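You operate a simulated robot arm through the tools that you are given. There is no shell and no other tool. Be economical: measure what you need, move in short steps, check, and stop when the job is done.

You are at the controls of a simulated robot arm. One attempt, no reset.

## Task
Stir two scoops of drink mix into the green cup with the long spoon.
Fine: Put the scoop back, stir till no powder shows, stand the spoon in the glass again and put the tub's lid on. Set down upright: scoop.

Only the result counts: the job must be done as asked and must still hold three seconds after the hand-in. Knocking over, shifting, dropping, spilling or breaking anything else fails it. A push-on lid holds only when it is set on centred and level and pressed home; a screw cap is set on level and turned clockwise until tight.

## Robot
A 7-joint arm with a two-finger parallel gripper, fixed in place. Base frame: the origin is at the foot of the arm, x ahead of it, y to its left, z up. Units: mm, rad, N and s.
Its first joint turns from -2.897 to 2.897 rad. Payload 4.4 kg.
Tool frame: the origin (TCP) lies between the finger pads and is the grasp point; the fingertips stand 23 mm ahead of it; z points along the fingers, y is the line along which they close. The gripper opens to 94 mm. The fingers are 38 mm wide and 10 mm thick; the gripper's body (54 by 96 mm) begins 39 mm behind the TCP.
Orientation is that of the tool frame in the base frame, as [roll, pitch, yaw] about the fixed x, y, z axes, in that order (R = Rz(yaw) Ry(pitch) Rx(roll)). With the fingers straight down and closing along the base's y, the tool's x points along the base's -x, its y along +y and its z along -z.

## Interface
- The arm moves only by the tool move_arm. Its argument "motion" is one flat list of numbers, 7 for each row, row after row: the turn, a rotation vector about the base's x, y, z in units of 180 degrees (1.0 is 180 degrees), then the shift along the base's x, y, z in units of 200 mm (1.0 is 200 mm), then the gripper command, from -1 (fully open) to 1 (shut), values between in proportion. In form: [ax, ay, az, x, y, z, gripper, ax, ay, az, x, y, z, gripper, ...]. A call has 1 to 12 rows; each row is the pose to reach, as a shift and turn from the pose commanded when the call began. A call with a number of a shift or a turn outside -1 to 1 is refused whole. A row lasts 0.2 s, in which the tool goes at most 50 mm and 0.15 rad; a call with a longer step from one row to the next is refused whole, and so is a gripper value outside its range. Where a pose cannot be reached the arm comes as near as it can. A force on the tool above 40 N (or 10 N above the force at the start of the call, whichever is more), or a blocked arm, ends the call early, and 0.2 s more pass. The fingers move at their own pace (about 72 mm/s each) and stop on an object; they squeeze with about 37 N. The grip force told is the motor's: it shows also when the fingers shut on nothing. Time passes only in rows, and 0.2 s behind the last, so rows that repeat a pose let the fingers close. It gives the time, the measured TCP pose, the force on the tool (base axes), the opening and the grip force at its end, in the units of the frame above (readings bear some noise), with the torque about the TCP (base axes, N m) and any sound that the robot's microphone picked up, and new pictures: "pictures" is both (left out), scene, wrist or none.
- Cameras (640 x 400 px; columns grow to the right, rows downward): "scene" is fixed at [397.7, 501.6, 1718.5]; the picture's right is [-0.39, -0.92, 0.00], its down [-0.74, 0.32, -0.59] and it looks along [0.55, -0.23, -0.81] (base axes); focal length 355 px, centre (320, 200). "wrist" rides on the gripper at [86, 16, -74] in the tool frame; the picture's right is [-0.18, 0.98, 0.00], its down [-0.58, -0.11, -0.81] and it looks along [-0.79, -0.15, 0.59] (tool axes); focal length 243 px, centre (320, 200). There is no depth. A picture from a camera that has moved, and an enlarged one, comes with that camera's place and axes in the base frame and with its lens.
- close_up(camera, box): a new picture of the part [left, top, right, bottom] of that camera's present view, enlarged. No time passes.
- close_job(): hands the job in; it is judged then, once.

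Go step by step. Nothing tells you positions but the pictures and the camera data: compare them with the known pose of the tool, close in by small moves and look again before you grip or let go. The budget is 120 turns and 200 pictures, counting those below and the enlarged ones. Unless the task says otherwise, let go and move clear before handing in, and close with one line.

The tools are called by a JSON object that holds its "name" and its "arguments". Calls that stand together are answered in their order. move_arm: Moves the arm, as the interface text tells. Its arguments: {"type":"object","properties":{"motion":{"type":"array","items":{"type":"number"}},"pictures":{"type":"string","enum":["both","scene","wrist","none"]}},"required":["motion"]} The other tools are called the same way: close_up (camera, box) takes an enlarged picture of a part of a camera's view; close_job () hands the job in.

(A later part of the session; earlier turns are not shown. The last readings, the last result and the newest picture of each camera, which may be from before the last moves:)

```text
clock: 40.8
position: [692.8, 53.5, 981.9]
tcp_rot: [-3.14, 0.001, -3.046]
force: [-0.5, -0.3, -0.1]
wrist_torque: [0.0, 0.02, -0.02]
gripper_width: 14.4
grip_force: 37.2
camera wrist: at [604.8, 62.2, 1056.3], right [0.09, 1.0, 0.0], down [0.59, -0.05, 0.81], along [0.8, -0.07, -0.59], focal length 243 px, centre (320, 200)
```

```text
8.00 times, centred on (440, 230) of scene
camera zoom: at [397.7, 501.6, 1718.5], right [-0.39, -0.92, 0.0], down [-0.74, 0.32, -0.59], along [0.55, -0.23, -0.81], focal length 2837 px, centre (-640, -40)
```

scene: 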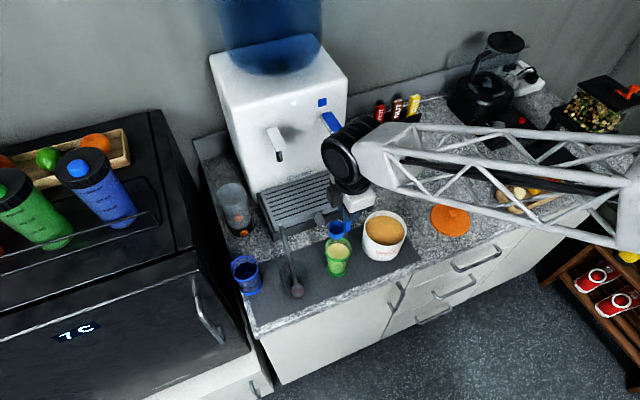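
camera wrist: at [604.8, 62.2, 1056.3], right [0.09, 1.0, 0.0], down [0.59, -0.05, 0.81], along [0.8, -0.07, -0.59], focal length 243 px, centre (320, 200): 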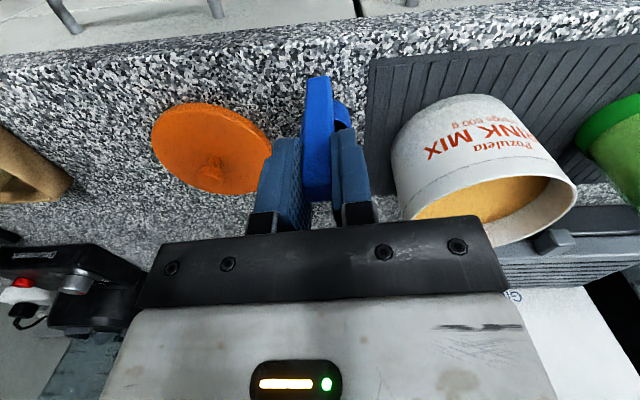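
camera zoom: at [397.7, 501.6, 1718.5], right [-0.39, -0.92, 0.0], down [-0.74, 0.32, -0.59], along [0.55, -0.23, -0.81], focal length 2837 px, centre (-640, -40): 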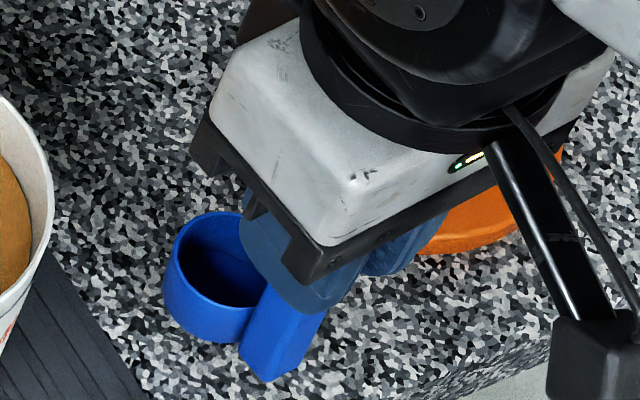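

I'll lower the last 20 mm gently and watch the force.

{"name": "move_arm", "arguments": {"motion": [0, 0, 0, 0, 0, -0.04, 1, 0, 0, 0, 0, 0, -0.07, 1, 0, 0, 0, 0, 0, -0.09, 1, 0, 0, 0, 0, 0, -0.09, 1], "pictures": "none"}}

{"name": "close_up", "arguments": {"camera": "scene", "box": [400, 205, 480, 255]}}

```text
clock: 41.8
position: [692.6, 56.1, 963.4]
tcp_rot: [3.141, -0.001, -3.045]
force: [0.6, 0.4, 2.4]
wrist_torque: [0.02, -0.11, -0.01]
gripper_width: 14.7
grip_force: 37.0
```

```text
8.00 times, centred on (440, 230) of scene
camera zoom: at [397.7, 501.6, 1718.5], right [-0.39, -0.92, 0.0], down [-0.74, 0.32, -0.59], along [0.55, -0.23, -0.81], focal length 2837 px, centre (-640, -40)
```

zoom: 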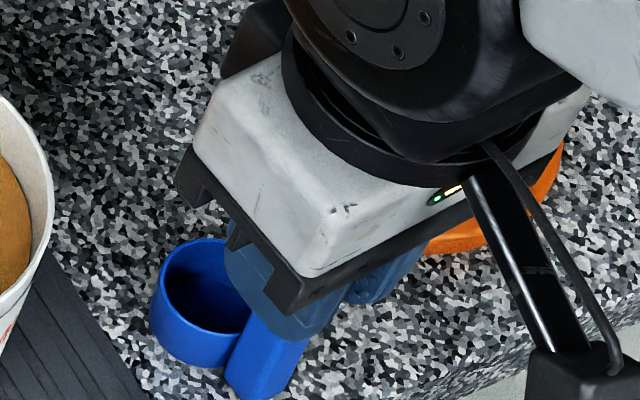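

{"name": "move_arm", "arguments": {"motion": [0, 0, 0, 0, 0, -0.006, 1, 0, 0, 0, 0, 0, -0.006, 1], "pictures": "none"}}

```text
clock: 42.4
position: [693.7, 55.8, 964.0]
tcp_rot: [3.142, 0.001, -3.045]
force: [1.7, 0.6, 11.2]
wrist_torque: [0.03, -0.57, 0.02]
gripper_width: 14.6
grip_force: 37.1
```

It's in contact with the counter. I'll release gently and look.

{"name": "move_arm", "arguments": {"motion": [0, 0, 0, 0, 0, 0.005, 0.6, 0, 0, 0, 0, 0, 0.005, 0.2, 0, 0, 0, 0, 0, 0.005, 0, 0, 0, 0, 0, 0, 0.1, 0, 0, 0, 0, 0, 0, 0.3, 0, 0, 0, 0, 0, 0, 0.5, 0], "pictures": "wrist"}}

{"name": "close_up", "arguments": {"camera": "wrist", "box": [240, 30, 400, 130]}}

{"name": "close_up", "arguments": {"camera": "scene", "box": [400, 205, 480, 255]}}

```text
clock: 43.8
position: [692.8, 57.3, 1063.0]
tcp_rot: [-3.141, -0.003, -3.045]
force: [-0.1, 0.0, -1.0]
wrist_torque: [-0.01, 0.0, -0.02]
gripper_width: 47.3
grip_force: 0.1
camera wrist: at [604.5, 64.2, 1138.6], right [0.09, 1.0, 0.0], down [0.59, -0.05, 0.81], along [0.8, -0.07, -0.59], focal length 243 px, centre (320, 200)
```

wrist: 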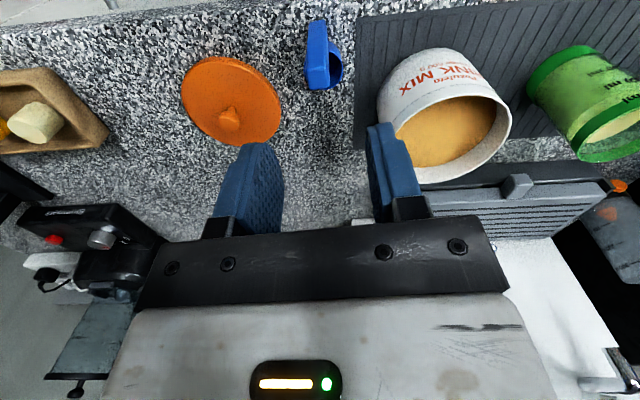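

```text
4.00 times, centred on (320, 80) of wrist
camera zoom: at [604.5, 64.2, 1138.6], right [0.09, 1.0, 0.0], down [0.59, -0.05, 0.81], along [0.8, -0.07, -0.59], focal length 970 px, centre (320, 680)
```

zoom: 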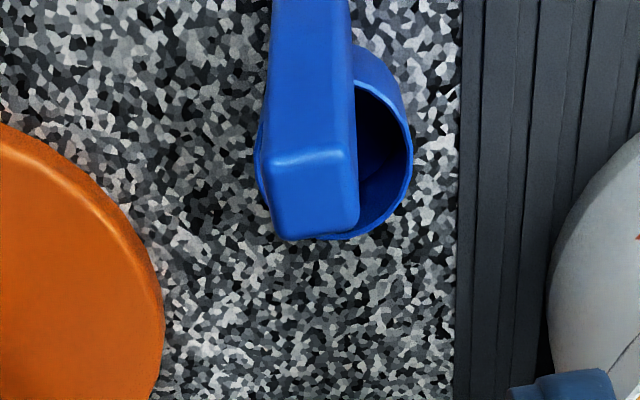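

```text
8.00 times, centred on (440, 230) of scene
camera zoom: at [397.7, 501.6, 1718.5], right [-0.39, -0.92, 0.0], down [-0.74, 0.32, -0.59], along [0.55, -0.23, -0.81], focal length 2837 px, centre (-640, -40)
```

zoom: 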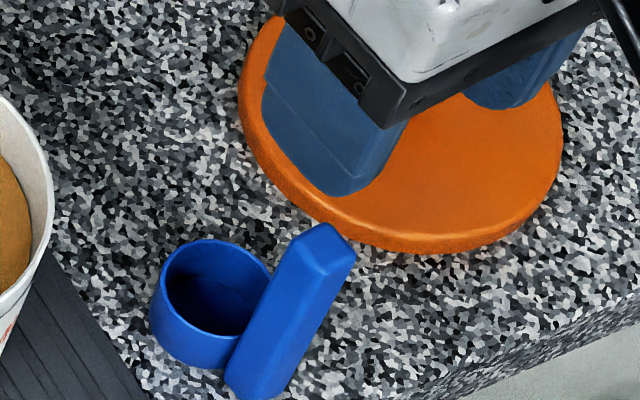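

The scoop stands upright back in its place. Next is the spoon: its top is at about (810,419,1066) and it leans toward +x in the glass. I'll move there for a closer look.

{"name": "move_arm", "arguments": {"motion": [0, 0, 0, 0, 0, 0.2, 0, 0, 0, 0, 0, 0, 0.4, 0, 0, 0, -0.01, -0.06, 0.2, 0.5, 0, 0, 0, -0.02, -0.12, 0.4, 0.5, 0, 0, 0, -0.0306, -0.18, 0.6, 0.5, 0, 0, 0, -0.0306, -0.24, 0.8, 0.5, 0, 0, 0, -0.0306, -0.3, 1.0, 0.5, 0], "pictures": "none"}}

{"name": "move_arm", "arguments": {"motion": [0, 0, 0, 0, 0.2, 0, 0, 0, 0, 0, 0, 0.4, 0, 0, 0, 0, 0, 0, 0.6, 0, 0, 0, 0, 0, 0, 0.72, 0, 0, 0, 0, 0, 0, 0.72, 0, 0], "pictures": "wrist"}}

{"name": "close_up", "arguments": {"camera": "wrist", "box": [240, 30, 400, 230]}}

{"name": "close_up", "arguments": {"camera": "scene", "box": [250, 210, 346, 310]}}

```text
clock: 45.4
position: [633.4, 259.2, 1164.9]
tcp_rot: [3.14, 0.001, 3.14]
force: [-0.8, 0.1, -0.5]
wrist_torque: [-0.04, 0.0, 0.02]
gripper_width: 47.1
grip_force: 0.1
```

```text
clock: 46.6
position: [630.6, 399.8, 1163.7]
tcp_rot: [-3.14, 0.0, 3.141]
force: [0.5, 0.2, -0.3]
wrist_torque: [0.01, 0.0, -0.03]
gripper_width: 47.0
grip_force: 0.0
camera wrist: at [544.9, 415.7, 1238.0], right [0.18, 0.98, 0.0], down [0.58, -0.11, 0.81], along [0.79, -0.15, -0.59], focal length 243 px, centre (320, 200)
```

wrist: 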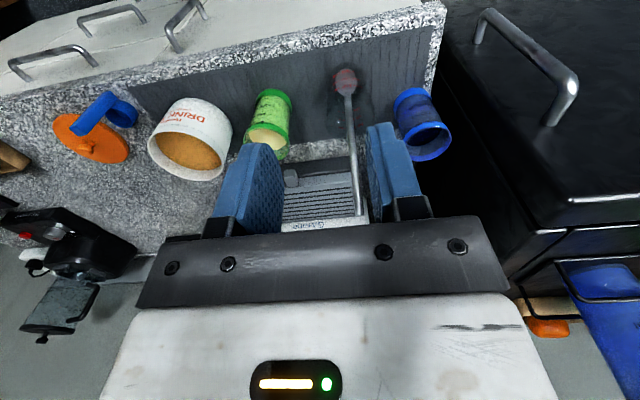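

```text
2.00 times, centred on (320, 130) of wrist
camera zoom: at [544.9, 415.7, 1238.0], right [0.18, 0.98, 0.0], down [0.58, -0.11, 0.81], along [0.79, -0.15, -0.59], focal length 485 px, centre (320, 340)
```

zoom: 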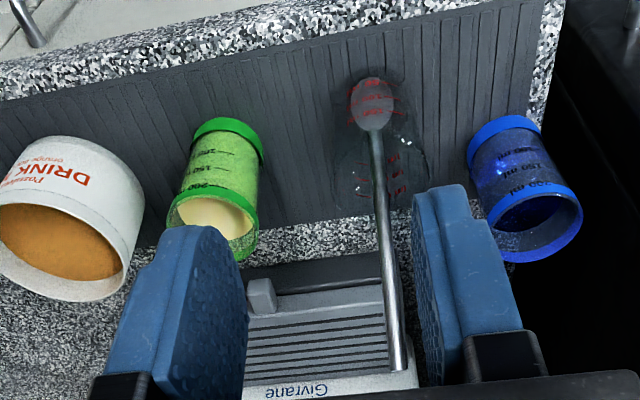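

```text
4.00 times, centred on (298, 260) of scene
camera zoom: at [397.7, 501.6, 1718.5], right [-0.39, -0.92, 0.0], down [-0.74, 0.32, -0.59], along [0.55, -0.23, -0.81], focal length 1418 px, centre (408, -40)
```

zoom: 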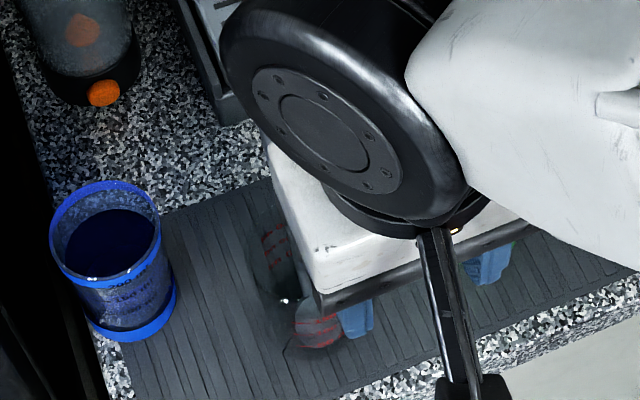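

{"name": "close_up", "arguments": {"camera": "wrist", "box": [40, 70, 168, 170]}}

{"name": "close_up", "arguments": {"camera": "scene", "box": [390, 190, 486, 250]}}

{"name": "close_up", "arguments": {"camera": "wrist", "box": [310, 55, 390, 155]}}

```text
4.00 times, centred on (104, 120) of wrist
camera zoom: at [544.9, 415.7, 1238.0], right [0.18, 0.98, 0.0], down [0.58, -0.11, 0.81], along [0.79, -0.15, -0.59], focal length 970 px, centre (1184, 520)
```

zoom: 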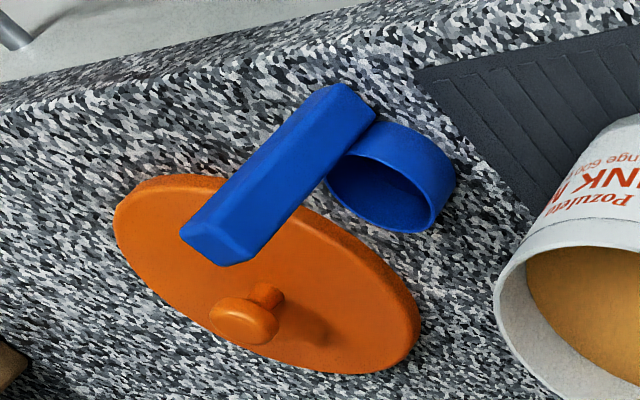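

```text
6.67 times, centred on (438, 220) of scene
camera zoom: at [397.7, 501.6, 1718.5], right [-0.39, -0.92, 0.0], down [-0.74, 0.32, -0.59], along [0.55, -0.23, -0.81], focal length 2364 px, centre (-467, 67)
```

zoom: 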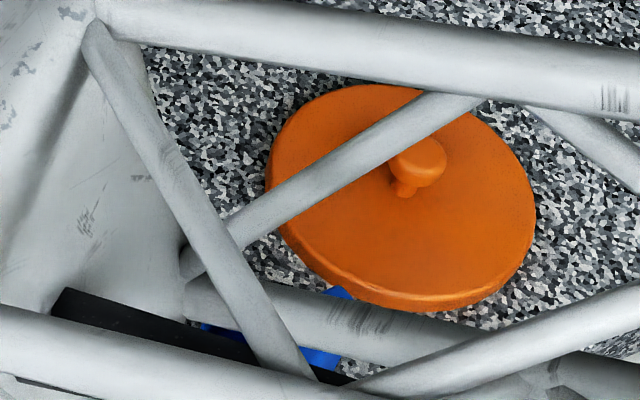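

```text
4.00 times, centred on (350, 105) of wrist
camera zoom: at [544.9, 415.7, 1238.0], right [0.18, 0.98, 0.0], down [0.58, -0.11, 0.81], along [0.79, -0.15, -0.59], focal length 970 px, centre (200, 580)
```

zoom: 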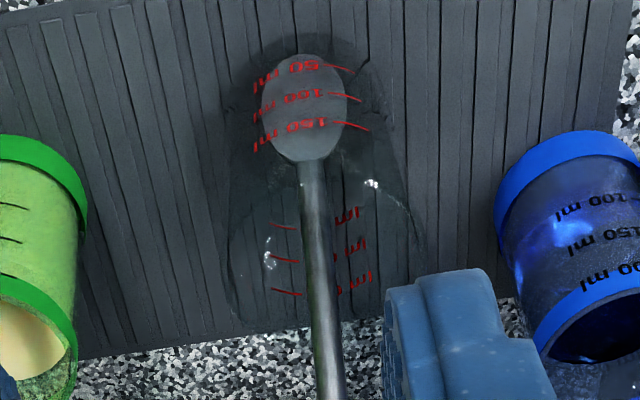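

The scoop stands fine. The spoon runs from its tip at (717,421,882) to its top at (810,419,1066), leaning 25° toward +x. I'll hover over the shaft with the fingers straddling it in y.

{"name": "move_arm", "arguments": {"motion": [0, 0, 0, 0.2, 0.025, 0, 0, 0, 0, 0, 0.4, 0.05, 0, 0, 0, 0, 0, 0.6, 0.075, 0, 0, 0, 0, 0, 0.79, 0.0975, 0, 0, 0, 0, 0, 0.79, 0.0975, -0.2, 0, 0, 0, 0, 0.79, 0.0975, -0.235, 0, 0, 0, 0, 0.79, 0.0975, -0.235, 0], "pictures": "both"}}

{"name": "close_up", "arguments": {"camera": "wrist", "box": [260, 20, 400, 195]}}

{"name": "close_up", "arguments": {"camera": "scene", "box": [240, 210, 336, 310]}}

```text
clock: 48.2
position: [790.4, 421.2, 1115.4]
tcp_rot: [3.141, 0.0, 3.141]
force: [0.1, 0.2, -0.3]
wrist_torque: [-0.03, 0.01, 0.02]
gripper_width: 46.9
grip_force: 0.1
camera wrist: at [703.5, 436.1, 1189.8], right [0.18, 0.98, 0.0], down [0.58, -0.11, 0.81], along [0.79, -0.15, -0.59], focal length 243 px, centre (320, 200)
```

scene: 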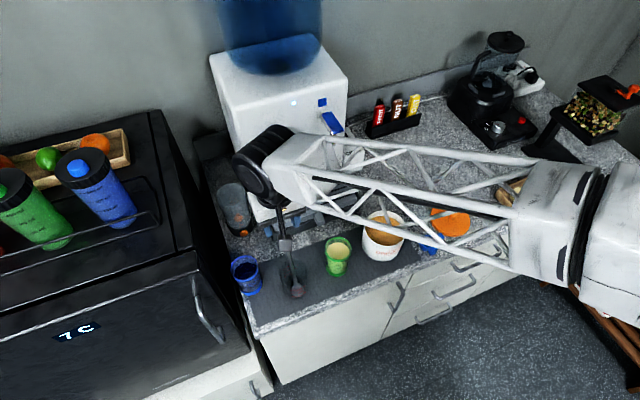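
wrist: 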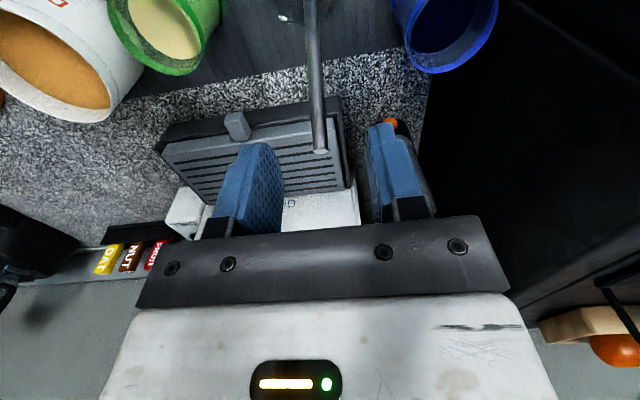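

```text
2.29 times, centred on (330, 108) of wrist
camera zoom: at [703.5, 436.1, 1189.8], right [0.18, 0.98, 0.0], down [0.58, -0.11, 0.81], along [0.79, -0.15, -0.59], focal length 555 px, centre (297, 411)
```

zoom: 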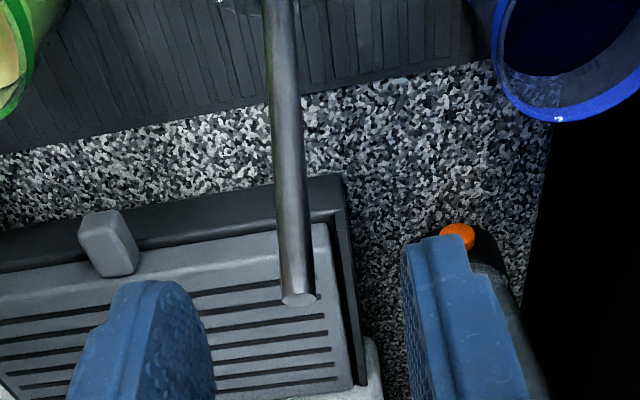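

```text
4.00 times, centred on (288, 260) of scene
camera zoom: at [397.7, 501.6, 1718.5], right [-0.39, -0.92, 0.0], down [-0.74, 0.32, -0.59], along [0.55, -0.23, -0.81], focal length 1418 px, centre (448, -40)
```

zoom: 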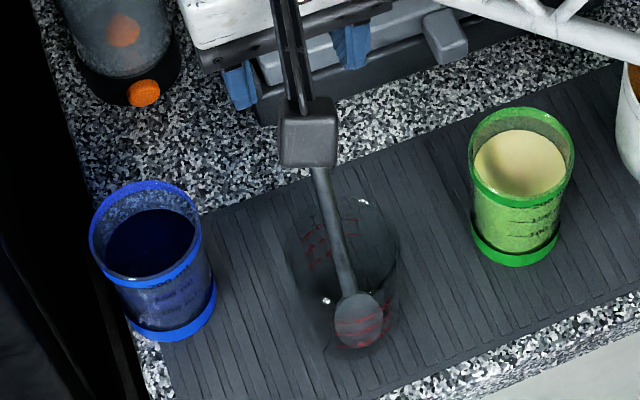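

The spoon top is 3 mm to the -y side of the tool centre. I'll descend with that correction and grip.

{"name": "move_arm", "arguments": {"motion": [0, 0, 0, 0, -0.015, -0.1, 0, 0, 0, 0, 0, -0.015, -0.25, 0, 0, 0, 0, 0, -0.015, -0.38, 0, 0, 0, 0, 0, -0.015, -0.38, 0.5, 0, 0, 0, 0, -0.015, -0.38, 1, 0, 0, 0, 0, -0.015, -0.38, 1, 0, 0, 0, 0, -0.015, -0.38, 1], "pictures": "wrist"}}

{"name": "close_up", "arguments": {"camera": "scene", "box": [240, 210, 336, 310]}}

```text
clock: 49.8
position: [789.1, 416.6, 1038.6]
tcp_rot: [3.141, 0.001, -3.141]
force: [-0.8, -0.2, 0.1]
wrist_torque: [0.04, -0.02, -0.01]
gripper_width: 9.0
grip_force: 36.9
camera wrist: at [703.7, 431.7, 1113.5], right [0.18, 0.98, 0.0], down [0.58, -0.11, 0.81], along [0.79, -0.15, -0.59], focal length 243 px, centre (320, 200)
```

wrist: 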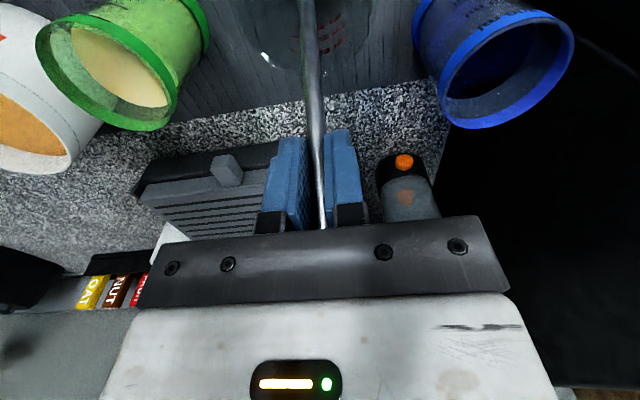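

```text
4.00 times, centred on (288, 260) of scene
camera zoom: at [397.7, 501.6, 1718.5], right [-0.39, -0.92, 0.0], down [-0.74, 0.32, -0.59], along [0.55, -0.23, -0.81], focal length 1418 px, centre (448, -40)
```

zoom: 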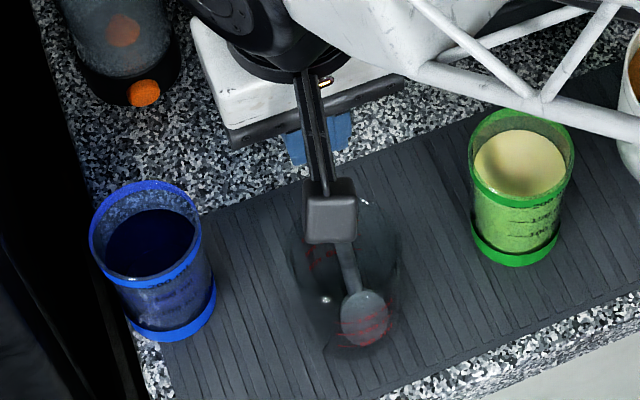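

The spoon is gripped. I'll lift it out along its lean, swing it vertical and carry it above the green cup.

{"name": "move_arm", "arguments": {"motion": [0, 0, 0, 0.03, 0, 0.11, 1, 0, 0, 0, 0.06, 0, 0.225, 1, 0, 0, 0, 0.12, 0, 0.45, 1, 0, 0, 0, 0.12, 0, 0.675, 1, 0, -0.0347, 0, 0.12, 0, 0.78, 1, 0, -0.0694, 0, 0.06, -0.1, 0.78, 1, 0, -0.1042, 0, 0, -0.25, 0.78, 1, 0, -0.1389, 0, -0.08, -0.42, 0.78, 1, 0, -0.1389, 0, -0.19, -0.5775, 0.78, 1, 0, -0.1389, 0, -0.19, -0.5775, 0.78, 1], "pictures": "both"}}

{"name": "close_up", "arguments": {"camera": "scene", "box": [280, 200, 376, 300]}}

{"name": "close_up", "arguments": {"camera": "wrist", "box": [250, 0, 410, 200]}}

```text
clock: 52.0
position: [752.2, 300.5, 1197.4]
tcp_rot: [-3.141, 0.437, -3.141]
force: [-0.4, 0.5, -0.1]
wrist_torque: [-0.01, -0.02, -0.01]
gripper_width: 8.9
grip_force: 37.1
camera wrist: at [642.5, 315.6, 1228.6], right [0.17, 0.98, 0.08], down [0.19, -0.11, 0.98], along [0.97, -0.15, -0.2], focal length 243 px, centre (320, 200)
```

scene: 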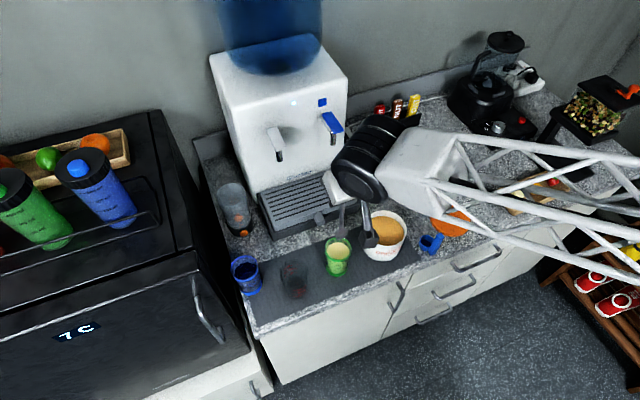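
wrist: 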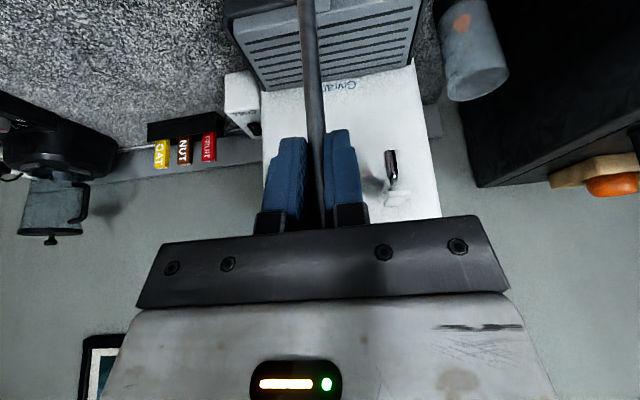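

```text
4.00 times, centred on (328, 250) of scene
camera zoom: at [397.7, 501.6, 1718.5], right [-0.39, -0.92, 0.0], down [-0.74, 0.32, -0.59], along [0.55, -0.23, -0.81], focal length 1418 px, centre (288, 0)
```

zoom: 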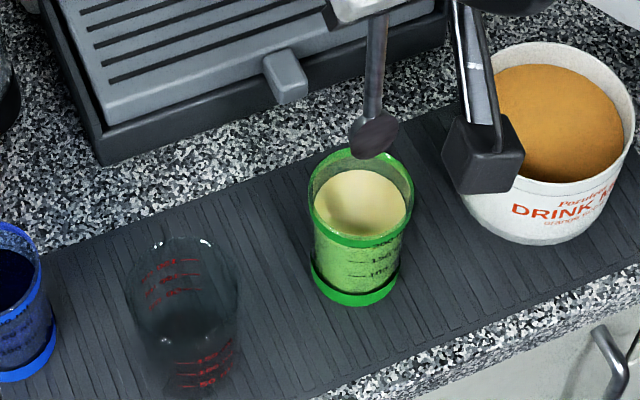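

```text
2.00 times, centred on (330, 100) of wrist
camera zoom: at [642.5, 315.6, 1228.6], right [0.17, 0.98, 0.08], down [0.19, -0.11, 0.98], along [0.97, -0.15, -0.2], focal length 485 px, centre (300, 400)
```

zoom: 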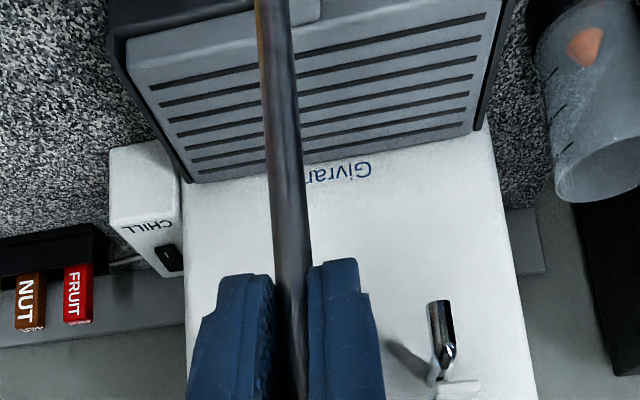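

The spoon hangs vertical over the cup, with its tip about 3 mm toward -y. I'll correct that and lower to the rim to check.

{"name": "move_arm", "arguments": {"motion": [0, 0, 0, 0, 0.015, -0.1, 1, 0, 0, 0, 0, 0.015, -0.21, 1, 0, 0, 0, 0, 0.015, -0.21, 1], "pictures": "none"}}

{"name": "close_up", "arguments": {"camera": "scene", "box": [306, 220, 370, 280]}}

```text
clock: 52.8
position: [753.1, 302.8, 1153.8]
tcp_rot: [-3.141, 0.437, -3.141]
force: [1.1, 0.3, -0.3]
wrist_torque: [0.0, -0.01, 0.02]
gripper_width: 8.8
grip_force: 36.7
```

```text
6.67 times, centred on (338, 250) of scene
camera zoom: at [397.7, 501.6, 1718.5], right [-0.39, -0.92, 0.0], down [-0.74, 0.32, -0.59], along [0.55, -0.23, -0.81], focal length 2364 px, centre (200, -133)
```

zoom: 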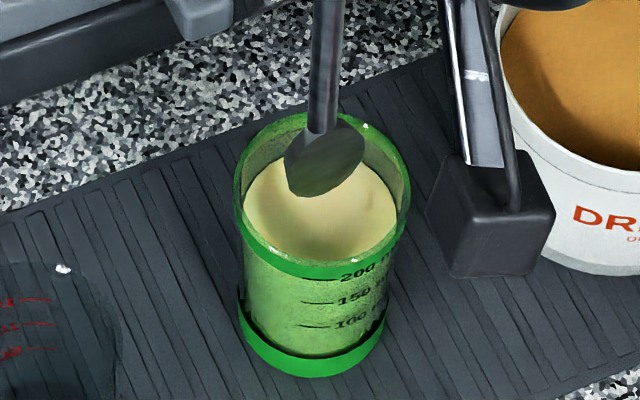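

Centred. I'll lower the bowl into the cup.

{"name": "move_arm", "arguments": {"motion": [0, 0, 0, 0, 0, -0.1, 1, 0, 0, 0, 0, 0, -0.2, 1, 0, 0, 0, 0, 0, -0.3, 1, 0, 0, 0, 0, 0, -0.4, 1, 0, 0, 0, 0, 0, -0.4, 1], "pictures": "none"}}

{"name": "close_up", "arguments": {"camera": "scene", "box": [306, 220, 370, 280]}}

```text
clock: 54.0
position: [752.9, 303.0, 1073.2]
tcp_rot: [3.14, 0.435, -3.141]
force: [0.4, 0.1, -0.9]
wrist_torque: [-0.01, 0.0, 0.02]
gripper_width: 8.8
grip_force: 37.2
```

```text
6.67 times, centred on (338, 250) of scene
camera zoom: at [397.7, 501.6, 1718.5], right [-0.39, -0.92, 0.0], down [-0.74, 0.32, -0.59], along [0.55, -0.23, -0.81], focal length 2364 px, centre (200, -133)
```

zoom: 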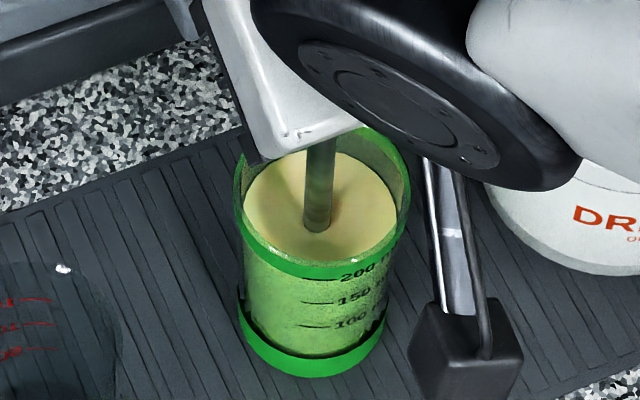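

Now I'll stir in small circles.

{"name": "move_arm", "arguments": {"motion": [0, 0, 0, 0.035, 0, 0, 1, 0, 0, 0, 0.0175, 0.0303, 0, 1, 0, 0, 0, -0.0175, 0.0303, 0, 1, 0, 0, 0, -0.035, 0, 0, 1, 0, 0, 0, -0.0175, -0.0303, 0, 1, 0, 0, 0, 0.0175, -0.0303, 0, 1, 0, 0, 0, 0.035, 0, 0, 1, 0, 0, 0, 0.0175, 0.0303, 0, 1, 0, 0, 0, -0.0175, 0.0303, 0, 1, 0, 0, 0, -0.035, 0, 0, 1, 0, 0, 0, -0.0175, -0.0303, 0, 1, 0, 0, 0, 0, 0, 0, 1], "pictures": "none"}}

{"name": "close_up", "arguments": {"camera": "scene", "box": [306, 220, 370, 280]}}

```text
clock: 56.6
position: [752.1, 304.9, 1074.0]
tcp_rot: [-3.141, 0.436, -3.142]
force: [-0.8, 0.2, -1.0]
wrist_torque: [0.03, -0.03, 0.0]
gripper_width: 8.6
grip_force: 36.8
```

```text
6.67 times, centred on (338, 250) of scene
camera zoom: at [397.7, 501.6, 1718.5], right [-0.39, -0.92, 0.0], down [-0.74, 0.32, -0.59], along [0.55, -0.23, -0.81], focal length 2364 px, centre (200, -133)
```

zoom: 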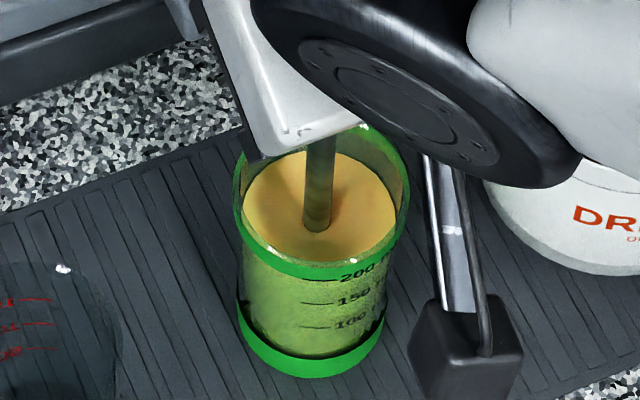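

The colour is changing and nothing touches, so I'll keep stirring.

{"name": "move_arm", "arguments": {"motion": [0, 0, 0, 0.035, 0, 0, 1, 0, 0, 0, 0.0175, 0.0303, 0, 1, 0, 0, 0, -0.0175, 0.0303, 0, 1, 0, 0, 0, -0.035, 0, 0, 1, 0, 0, 0, -0.0175, -0.0303, 0, 1, 0, 0, 0, 0.0175, -0.0303, 0, 1, 0, 0, 0, 0.035, 0, 0, 1, 0, 0, 0, 0.0175, 0.0303, 0, 1, 0, 0, 0, -0.0175, 0.0303, 0, 1, 0, 0, 0, -0.035, 0, 0, 1, 0, 0, 0, -0.0175, -0.0303, 0, 1, 0, 0, 0, 0, 0, 0, 1], "pictures": "none"}}

{"name": "move_arm", "arguments": {"motion": [0, 0, 0, 0.035, 0, 0, 1, 0, 0, 0, 0.0175, 0.0303, 0, 1, 0, 0, 0, -0.0175, 0.0303, 0, 1, 0, 0, 0, -0.035, 0, 0, 1, 0, 0, 0, -0.0175, -0.0303, 0, 1, 0, 0, 0, 0.0175, -0.0303, 0, 1, 0, 0, 0, 0.035, 0, 0, 1, 0, 0, 0, 0.0175, 0.0303, 0, 1, 0, 0, 0, -0.0175, 0.0303, 0, 1, 0, 0, 0, -0.035, 0, 0, 1, 0, 0, 0, -0.0175, -0.0303, 0, 1, 0, 0, 0, 0, 0, 0, 1], "pictures": "none"}}

{"name": "move_arm", "arguments": {"motion": [0, 0, 0, 0.035, 0, 0, 1, 0, 0, 0, 0.0175, 0.0303, 0, 1, 0, 0, 0, -0.0175, 0.0303, 0, 1, 0, 0, 0, -0.035, 0, 0, 1, 0, 0, 0, -0.0175, -0.0303, 0, 1, 0, 0, 0, 0.0175, -0.0303, 0, 1, 0, 0, 0, 0.035, 0, 0, 1, 0, 0, 0, 0.0175, 0.0303, 0, 1, 0, 0, 0, -0.0175, 0.0303, 0, 1, 0, 0, 0, -0.035, 0, 0, 1, 0, 0, 0, -0.0175, -0.0303, 0, 1, 0, 0, 0, 0, 0, 0, 1], "pictures": "none"}}

{"name": "close_up", "arguments": {"camera": "scene", "box": [306, 220, 370, 280]}}

```text
clock: 59.2
position: [752.4, 304.1, 1075.0]
tcp_rot: [-3.141, 0.436, -3.14]
force: [0.4, -0.8, -0.3]
wrist_torque: [0.02, -0.01, 0.02]
gripper_width: 8.9
grip_force: 36.8
```

```text
clock: 61.8
position: [751.4, 303.1, 1073.8]
tcp_rot: [-3.14, 0.437, -3.14]
force: [-0.2, -0.6, 0.1]
wrist_torque: [0.0, 0.04, -0.02]
gripper_width: 9.0
grip_force: 37.0
```

```text
clock: 64.4
position: [751.2, 303.6, 1074.5]
tcp_rot: [-3.141, 0.438, -3.141]
force: [0.1, 0.4, -0.4]
wrist_torque: [-0.01, 0.0, 0.0]
gripper_width: 9.0
grip_force: 37.4
```

```text
6.67 times, centred on (338, 250) of scene
camera zoom: at [397.7, 501.6, 1718.5], right [-0.39, -0.92, 0.0], down [-0.74, 0.32, -0.59], along [0.55, -0.23, -0.81], focal length 2364 px, centre (200, -133)
```

zoom: 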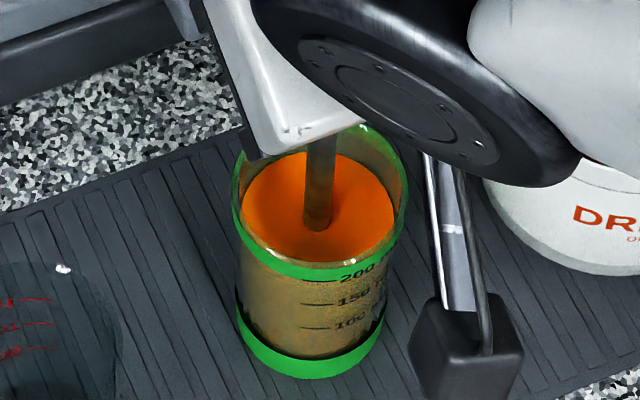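

{"name": "move_arm", "arguments": {"motion": [0, 0, 0, 0.035, 0, 0, 1, 0, 0, 0, 0.0175, 0.0303, 0, 1, 0, 0, 0, -0.0175, 0.0303, 0, 1, 0, 0, 0, -0.035, 0, 0, 1, 0, 0, 0, -0.0175, -0.0303, 0, 1, 0, 0, 0, 0.0175, -0.0303, 0, 1, 0, 0, 0, 0.035, 0, 0, 1, 0, 0, 0, 0.0175, 0.0303, 0, 1, 0, 0, 0, -0.0175, 0.0303, 0, 1, 0, 0, 0, -0.035, 0, 0, 1, 0, 0, 0, -0.0175, -0.0303, 0, 1, 0, 0, 0, 0, 0, 0, 1], "pictures": "none"}}

{"name": "move_arm", "arguments": {"motion": [0, 0, 0, 0.035, 0, 0, 1, 0, 0, 0, 0.0175, 0.0303, 0, 1, 0, 0, 0, -0.0175, 0.0303, 0, 1, 0, 0, 0, -0.035, 0, 0, 1, 0, 0, 0, -0.0175, -0.0303, 0, 1, 0, 0, 0, 0.0175, -0.0303, 0, 1, 0, 0, 0, 0.035, 0, 0, 1, 0, 0, 0, 0.0175, 0.0303, 0, 1, 0, 0, 0, -0.0175, 0.0303, 0, 1, 0, 0, 0, -0.035, 0, 0, 1, 0, 0, 0, -0.0175, -0.0303, 0, 1, 0, 0, 0, 0, 0, 0, 1], "pictures": "none"}}

{"name": "close_up", "arguments": {"camera": "scene", "box": [306, 220, 370, 280]}}

{"name": "move_arm", "arguments": {"motion": [0, 0, 0, 0.035, 0, 0, 1, 0, 0, 0, 0.0175, 0.0303, 0, 1, 0, 0, 0, -0.0175, 0.0303, 0, 1, 0, 0, 0, -0.035, 0, 0, 1, 0, 0, 0, -0.0175, -0.0303, 0, 1, 0, 0, 0, 0.0175, -0.0303, 0, 1, 0, 0, 0, 0.035, 0, 0, 1, 0, 0, 0, 0.0175, 0.0303, 0, 1, 0, 0, 0, -0.0175, 0.0303, 0, 1, 0, 0, 0, -0.035, 0, 0, 1, 0, 0, 0, -0.0175, -0.0303, 0, 1, 0, 0, 0, 0, 0, 0, 1], "pictures": "none"}}

{"name": "close_up", "arguments": {"camera": "scene", "box": [306, 220, 370, 280]}}

```text
clock: 67.0
position: [751.3, 303.4, 1072.8]
tcp_rot: [-3.14, 0.436, -3.141]
force: [-0.8, 0.0, 0.3]
wrist_torque: [0.0, 0.01, 0.03]
gripper_width: 8.5
grip_force: 36.6
```

```text
clock: 69.6
position: [751.3, 302.4, 1074.0]
tcp_rot: [3.141, 0.436, -3.141]
force: [-0.3, -0.7, -0.4]
wrist_torque: [0.03, 0.0, 0.01]
gripper_width: 8.8
grip_force: 36.7
```

```text
6.67 times, centred on (338, 250) of scene
camera zoom: at [397.7, 501.6, 1718.5], right [-0.39, -0.92, 0.0], down [-0.74, 0.32, -0.59], along [0.55, -0.23, -0.81], focal length 2364 px, centre (200, -133)
```

zoom: 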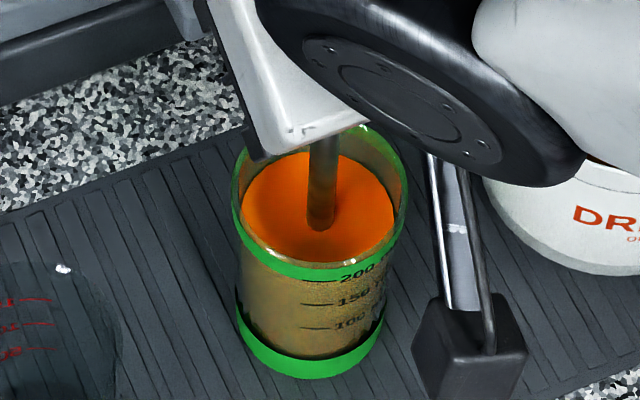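

```text
clock: 72.2
position: [751.5, 304.1, 1073.1]
tcp_rot: [-3.141, 0.437, 3.141]
force: [0.3, -0.1, 0.4]
wrist_torque: [0.01, 0.05, -0.01]
gripper_width: 8.6
grip_force: 37.2
```

```text
6.67 times, centred on (338, 250) of scene
camera zoom: at [397.7, 501.6, 1718.5], right [-0.39, -0.92, 0.0], down [-0.74, 0.32, -0.59], along [0.55, -0.23, -0.81], focal length 2364 px, centre (200, -133)
```

zoom: 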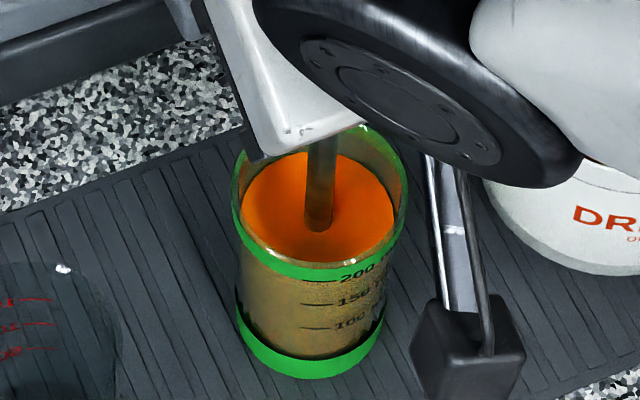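

The drink is evenly orange. I'll do a last two rounds, then lift the spoon slowly and let it drain above the cup.

{"name": "move_arm", "arguments": {"motion": [0, 0, 0, 0.035, 0, 0, 1, 0, 0, 0, 0.0175, 0.0303, 0, 1, 0, 0, 0, -0.0175, 0.0303, 0, 1, 0, 0, 0, -0.035, 0, 0, 1, 0, 0, 0, -0.0175, -0.0303, 0, 1, 0, 0, 0, 0.0175, -0.0303, 0, 1, 0, 0, 0, 0.035, 0, 0, 1, 0, 0, 0, 0.0175, 0.0303, 0, 1, 0, 0, 0, -0.0175, 0.0303, 0, 1, 0, 0, 0, -0.035, 0, 0, 1, 0, 0, 0, -0.0175, -0.0303, 0, 1, 0, 0, 0, 0, 0, 0, 1], "pictures": "none"}}

{"name": "move_arm", "arguments": {"motion": [0, 0, 0, 0, 0, 0.1, 1, 0, 0, 0, 0, 0, 0.2, 1, 0, 0, 0, 0, 0, 0.3, 1, 0, 0, 0, 0, 0, 0.4, 1, 0, 0, 0, 0, 0, 0.5, 1, 0, 0, 0, 0, 0, 0.61, 1, 0, 0, 0, 0, 0, 0.61, 1, 0, 0, 0, 0, 0, 0.61, 1, 0, 0, 0, 0, 0, 0.61, 1, 0, 0, 0, 0, 0, 0.61, 1], "pictures": "none"}}

{"name": "close_up", "arguments": {"camera": "scene", "box": [290, 210, 386, 280]}}

```text
clock: 74.8
position: [751.1, 303.4, 1073.7]
tcp_rot: [-3.141, 0.437, 3.142]
force: [0.6, 0.1, 0.0]
wrist_torque: [-0.02, -0.01, 0.0]
gripper_width: 8.6
grip_force: 36.5
```

```text
clock: 77.0
position: [752.7, 305.3, 1196.2]
tcp_rot: [-3.14, 0.437, 3.141]
force: [0.2, -0.8, -0.1]
wrist_torque: [-0.01, -0.01, 0.01]
gripper_width: 8.7
grip_force: 37.3
```

```text
5.71 times, centred on (338, 245) of scene
camera zoom: at [397.7, 501.6, 1718.5], right [-0.39, -0.92, 0.0], down [-0.74, 0.32, -0.59], along [0.55, -0.23, -0.81], focal length 2026 px, centre (217, -57)
```

zoom: 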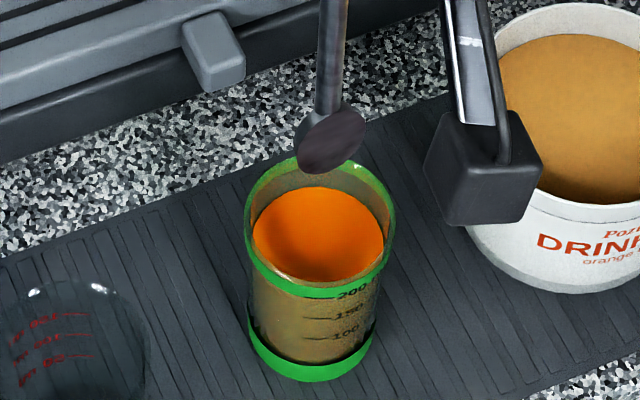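

The drink is evenly mixed. I'll carry the spoon back above the glass, reversing the path I took out.

{"name": "move_arm", "arguments": {"motion": [0, 0, 0, 0.11, 0.15, 0, 1, 0, 0.0347, 0, 0.19, 0.3175, 0, 1, 0, 0.0694, 0, 0.25, 0.465, 0, 1, 0, 0.1042, 0, 0.31, 0.5625, 0, 1, 0, 0.1389, 0, 0.31, 0.5625, 0, 1, 0, 0.1389, 0, 0.31, 0.5625, -0.105, 1, 0, 0.1389, 0, 0.31, 0.5625, -0.105, 1], "pictures": "none"}}

{"name": "close_up", "arguments": {"camera": "scene", "box": [250, 210, 346, 310]}}

{"name": "close_up", "arguments": {"camera": "wrist", "box": [240, 0, 400, 160]}}

```text
clock: 78.6
position: [815.6, 416.1, 1175.4]
tcp_rot: [-3.14, 0.0, -3.139]
force: [-0.2, -0.1, 0.5]
wrist_torque: [0.0, -0.04, -0.02]
gripper_width: 8.8
grip_force: 36.9
```

```text
4.00 times, centred on (298, 260) of scene
camera zoom: at [397.7, 501.6, 1718.5], right [-0.39, -0.92, 0.0], down [-0.74, 0.32, -0.59], along [0.55, -0.23, -0.81], focal length 1418 px, centre (408, -40)
```

zoom: 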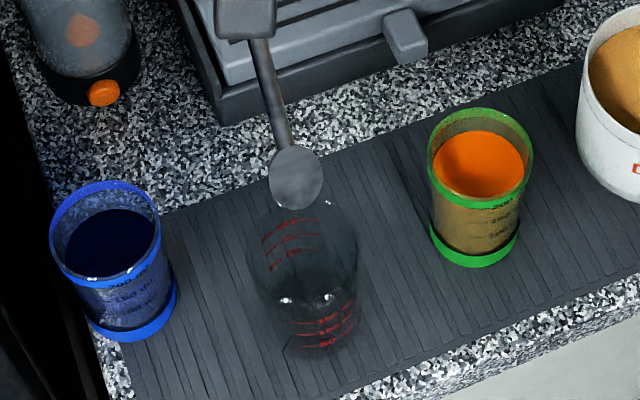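

```text
2.50 times, centred on (320, 80) of wrist
camera zoom: at [728.2, 431.7, 1249.8], right [0.18, 0.98, 0.0], down [0.58, -0.11, 0.81], along [0.79, -0.15, -0.59], focal length 606 px, centre (320, 500)
```

zoom: 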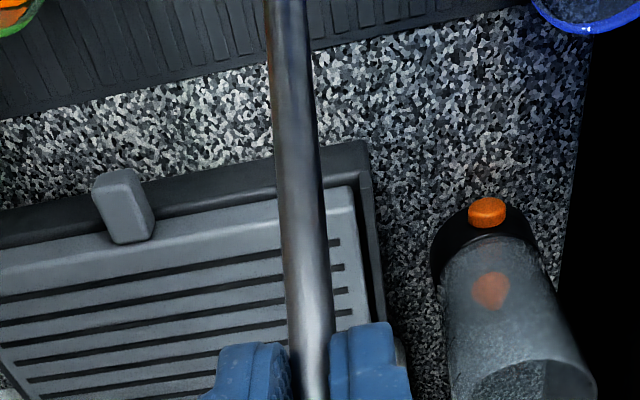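

The bowl is over the glass opening. I'll lower it along the reversed path.

{"name": "move_arm", "arguments": {"motion": [0, 0, 0, 0, 0, -0.11, 1, 0, 0, 0, 0, 0, -0.225, 1, 0, 0, 0, -0.03, 0, -0.34, 1, 0, 0, 0, -0.06, 0, -0.45, 1, 0, 0, 0, -0.09, 0, -0.565, 1, 0, 0, 0, -0.11, 0, -0.64, 1, 0, 0, 0, -0.115, 0, -0.66, 1], "pictures": "none"}}

{"name": "close_up", "arguments": {"camera": "scene", "box": [250, 210, 346, 310]}}

```text
clock: 80.2
position: [791.7, 415.7, 1042.6]
tcp_rot: [3.14, 0.001, 3.14]
force: [0.2, -0.1, 0.3]
wrist_torque: [-0.02, -0.01, 0.01]
gripper_width: 9.0
grip_force: 37.2
```

```text
4.00 times, centred on (298, 260) of scene
camera zoom: at [397.7, 501.6, 1718.5], right [-0.39, -0.92, 0.0], down [-0.74, 0.32, -0.59], along [0.55, -0.23, -0.81], focal length 1418 px, centre (408, -40)
```

zoom: 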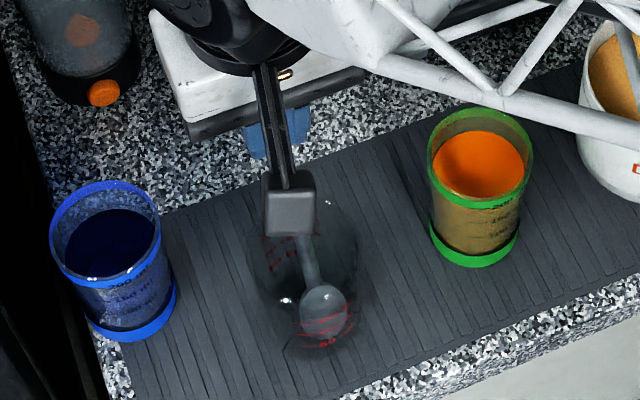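

The spoon is inside the glass. I'll lower the last 3 mm and check for contact.

{"name": "move_arm", "arguments": {"motion": [0, 0, 0, -0.005, 0, -0.015, 1, 0, 0, 0, -0.005, 0, -0.02, 1], "pictures": "none"}}

```text
clock: 80.8
position: [790.7, 417.1, 1039.8]
tcp_rot: [-3.141, 0.001, -3.141]
force: [-0.3, 0.1, 0.2]
wrist_torque: [-0.01, 0.01, -0.02]
gripper_width: 9.1
grip_force: 36.6
```

{"name": "move_arm", "arguments": {"motion": [0, 0, 0, 0, 0, 0, 0.75, 0, 0, 0, 0, 0, 0, 0.6, 0, 0, 0, 0, 0, 0, 0.3, 0, 0, 0, 0, 0, 0, 0, 0, 0, 0, 0, 0, 0, 0], "pictures": "wrist"}}

{"name": "close_up", "arguments": {"camera": "scene", "box": [250, 210, 346, 310]}}

```text
clock: 82.0
position: [790.2, 417.5, 1040.0]
tcp_rot: [-3.141, 0.001, -3.141]
force: [0.6, 0.7, -0.1]
wrist_torque: [-0.03, 0.02, 0.02]
gripper_width: 46.8
grip_force: 0.0
camera wrist: at [703.9, 432.2, 1114.2], right [0.18, 0.98, 0.0], down [0.58, -0.11, 0.81], along [0.79, -0.15, -0.59], focal length 243 px, centre (320, 200)
```

wrist: 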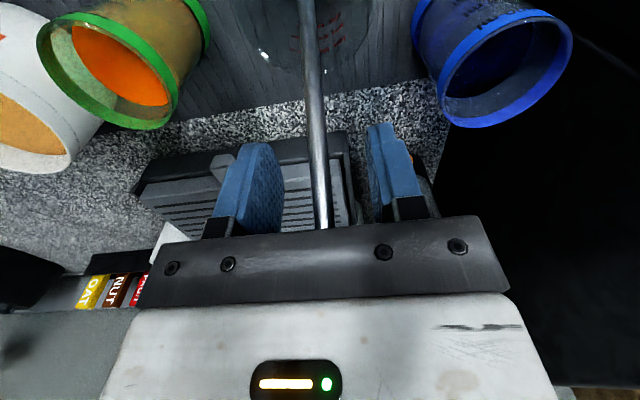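

```text
4.00 times, centred on (298, 260) of scene
camera zoom: at [397.7, 501.6, 1718.5], right [-0.39, -0.92, 0.0], down [-0.74, 0.32, -0.59], along [0.55, -0.23, -0.81], focal length 1418 px, centre (408, -40)
```

zoom: 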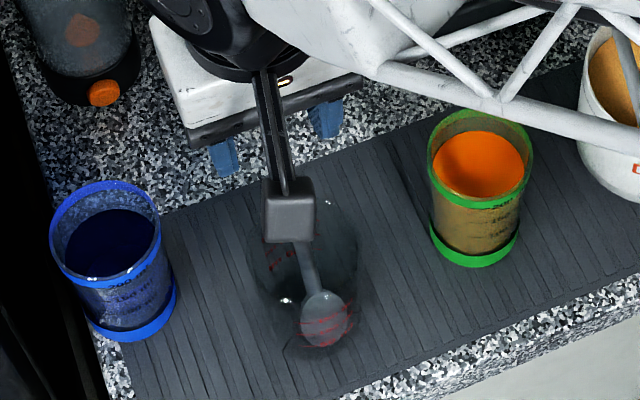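

The spoon is standing in the glass again. I'll rise clear and head for the lid.

{"name": "move_arm", "arguments": {"motion": [0, 0, 0, 0, 0, 0.2, 0, 0, 0, 0, 0, 0, 0.42, 0, 0, 0, 0, 0, 0, 0.65, 0, 0, 0, 0, -0.1, -0.2, 0.65, 0, 0, 0, 0, -0.2, -0.4, 0.65, 0, 0, 0, 0, -0.3, -0.6, 0.65, 0, 0, 0, 0, -0.4, -0.8, 0.65, 0, 0, 0, 0, -0.45, -1.0, 0.65, 0], "pictures": "none"}}

{"name": "close_up", "arguments": {"camera": "scene", "box": [240, 200, 368, 310]}}

{"name": "move_arm", "arguments": {"motion": [0, 0, 0, 0, -0.24, 0, 0, 0, 0, 0, 0, -0.48, 0, 0, 0, 0, 0, 0, -0.72, 0, 0, 0, 0, 0, 0, -0.96, 0, 0], "pictures": "none"}}

{"name": "move_arm", "arguments": {"motion": [0, 0, 0, -0.02, -0.2, -0.1, 0, 0, 0, 0, -0.05, -0.4, -0.2, 0, 0, 0, 0, -0.05, -0.4, -0.4, 0, 0, 0, 0, -0.05, -0.4, -0.4, 0], "pictures": "both"}}

{"name": "close_up", "arguments": {"camera": "wrist", "box": [230, 40, 390, 190]}}

```text
clock: 83.8
position: [699.9, 220.1, 1169.1]
tcp_rot: [-3.14, -0.001, -3.14]
force: [-0.8, 0.4, -0.9]
wrist_torque: [0.03, -0.02, 0.01]
gripper_width: 47.2
grip_force: 0.1
```

```text
3.64 times, centred on (304, 255) of scene
camera zoom: at [397.7, 501.6, 1718.5], right [-0.39, -0.92, 0.0], down [-0.74, 0.32, -0.59], along [0.55, -0.23, -0.81], focal length 1289 px, centre (378, 0)
```

zoom: 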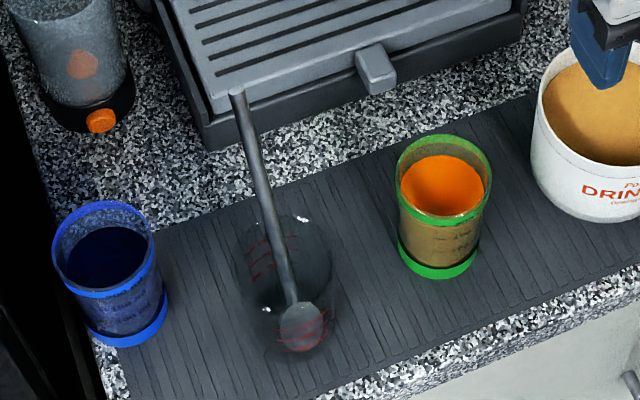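

```text
clock: 84.8
position: [699.2, 24.8, 1170.6]
tcp_rot: [3.14, -0.001, -3.141]
force: [0.5, 0.3, 0.6]
wrist_torque: [0.0, -0.01, -0.03]
gripper_width: 47.0
grip_force: 0.1
```

```text
clock: 85.8
position: [690.8, -56.5, 1089.2]
tcp_rot: [-3.141, -0.001, -3.141]
force: [0.3, 0.3, -0.7]
wrist_torque: [-0.01, 0.0, -0.01]
gripper_width: 47.1
grip_force: 0.0
camera wrist: at [603.1, -41.2, 1164.8], right [0.18, 0.98, 0.0], down [0.58, -0.11, 0.81], along [0.79, -0.15, -0.59], focal length 243 px, centre (320, 200)
```

scene: 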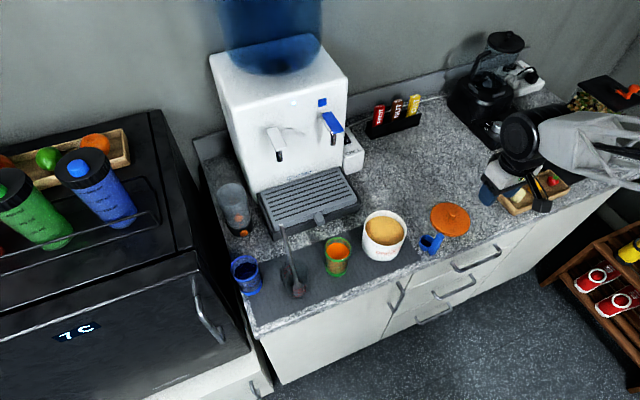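
wrist: 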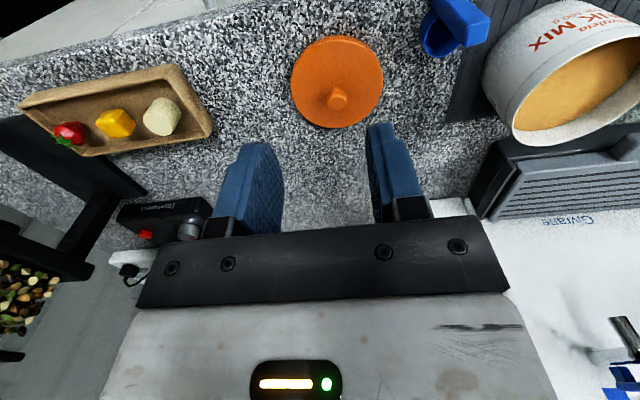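

```text
2.67 times, centred on (310, 115) of wrist
camera zoom: at [603.1, -41.2, 1164.8], right [0.18, 0.98, 0.0], down [0.58, -0.11, 0.81], along [0.79, -0.15, -0.59], focal length 647 px, centre (347, 427)
```

zoom: 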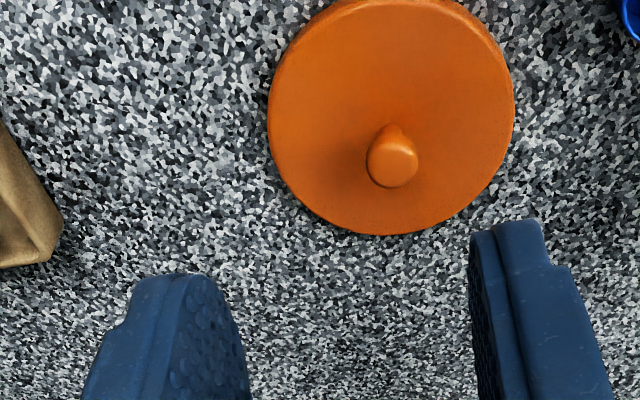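

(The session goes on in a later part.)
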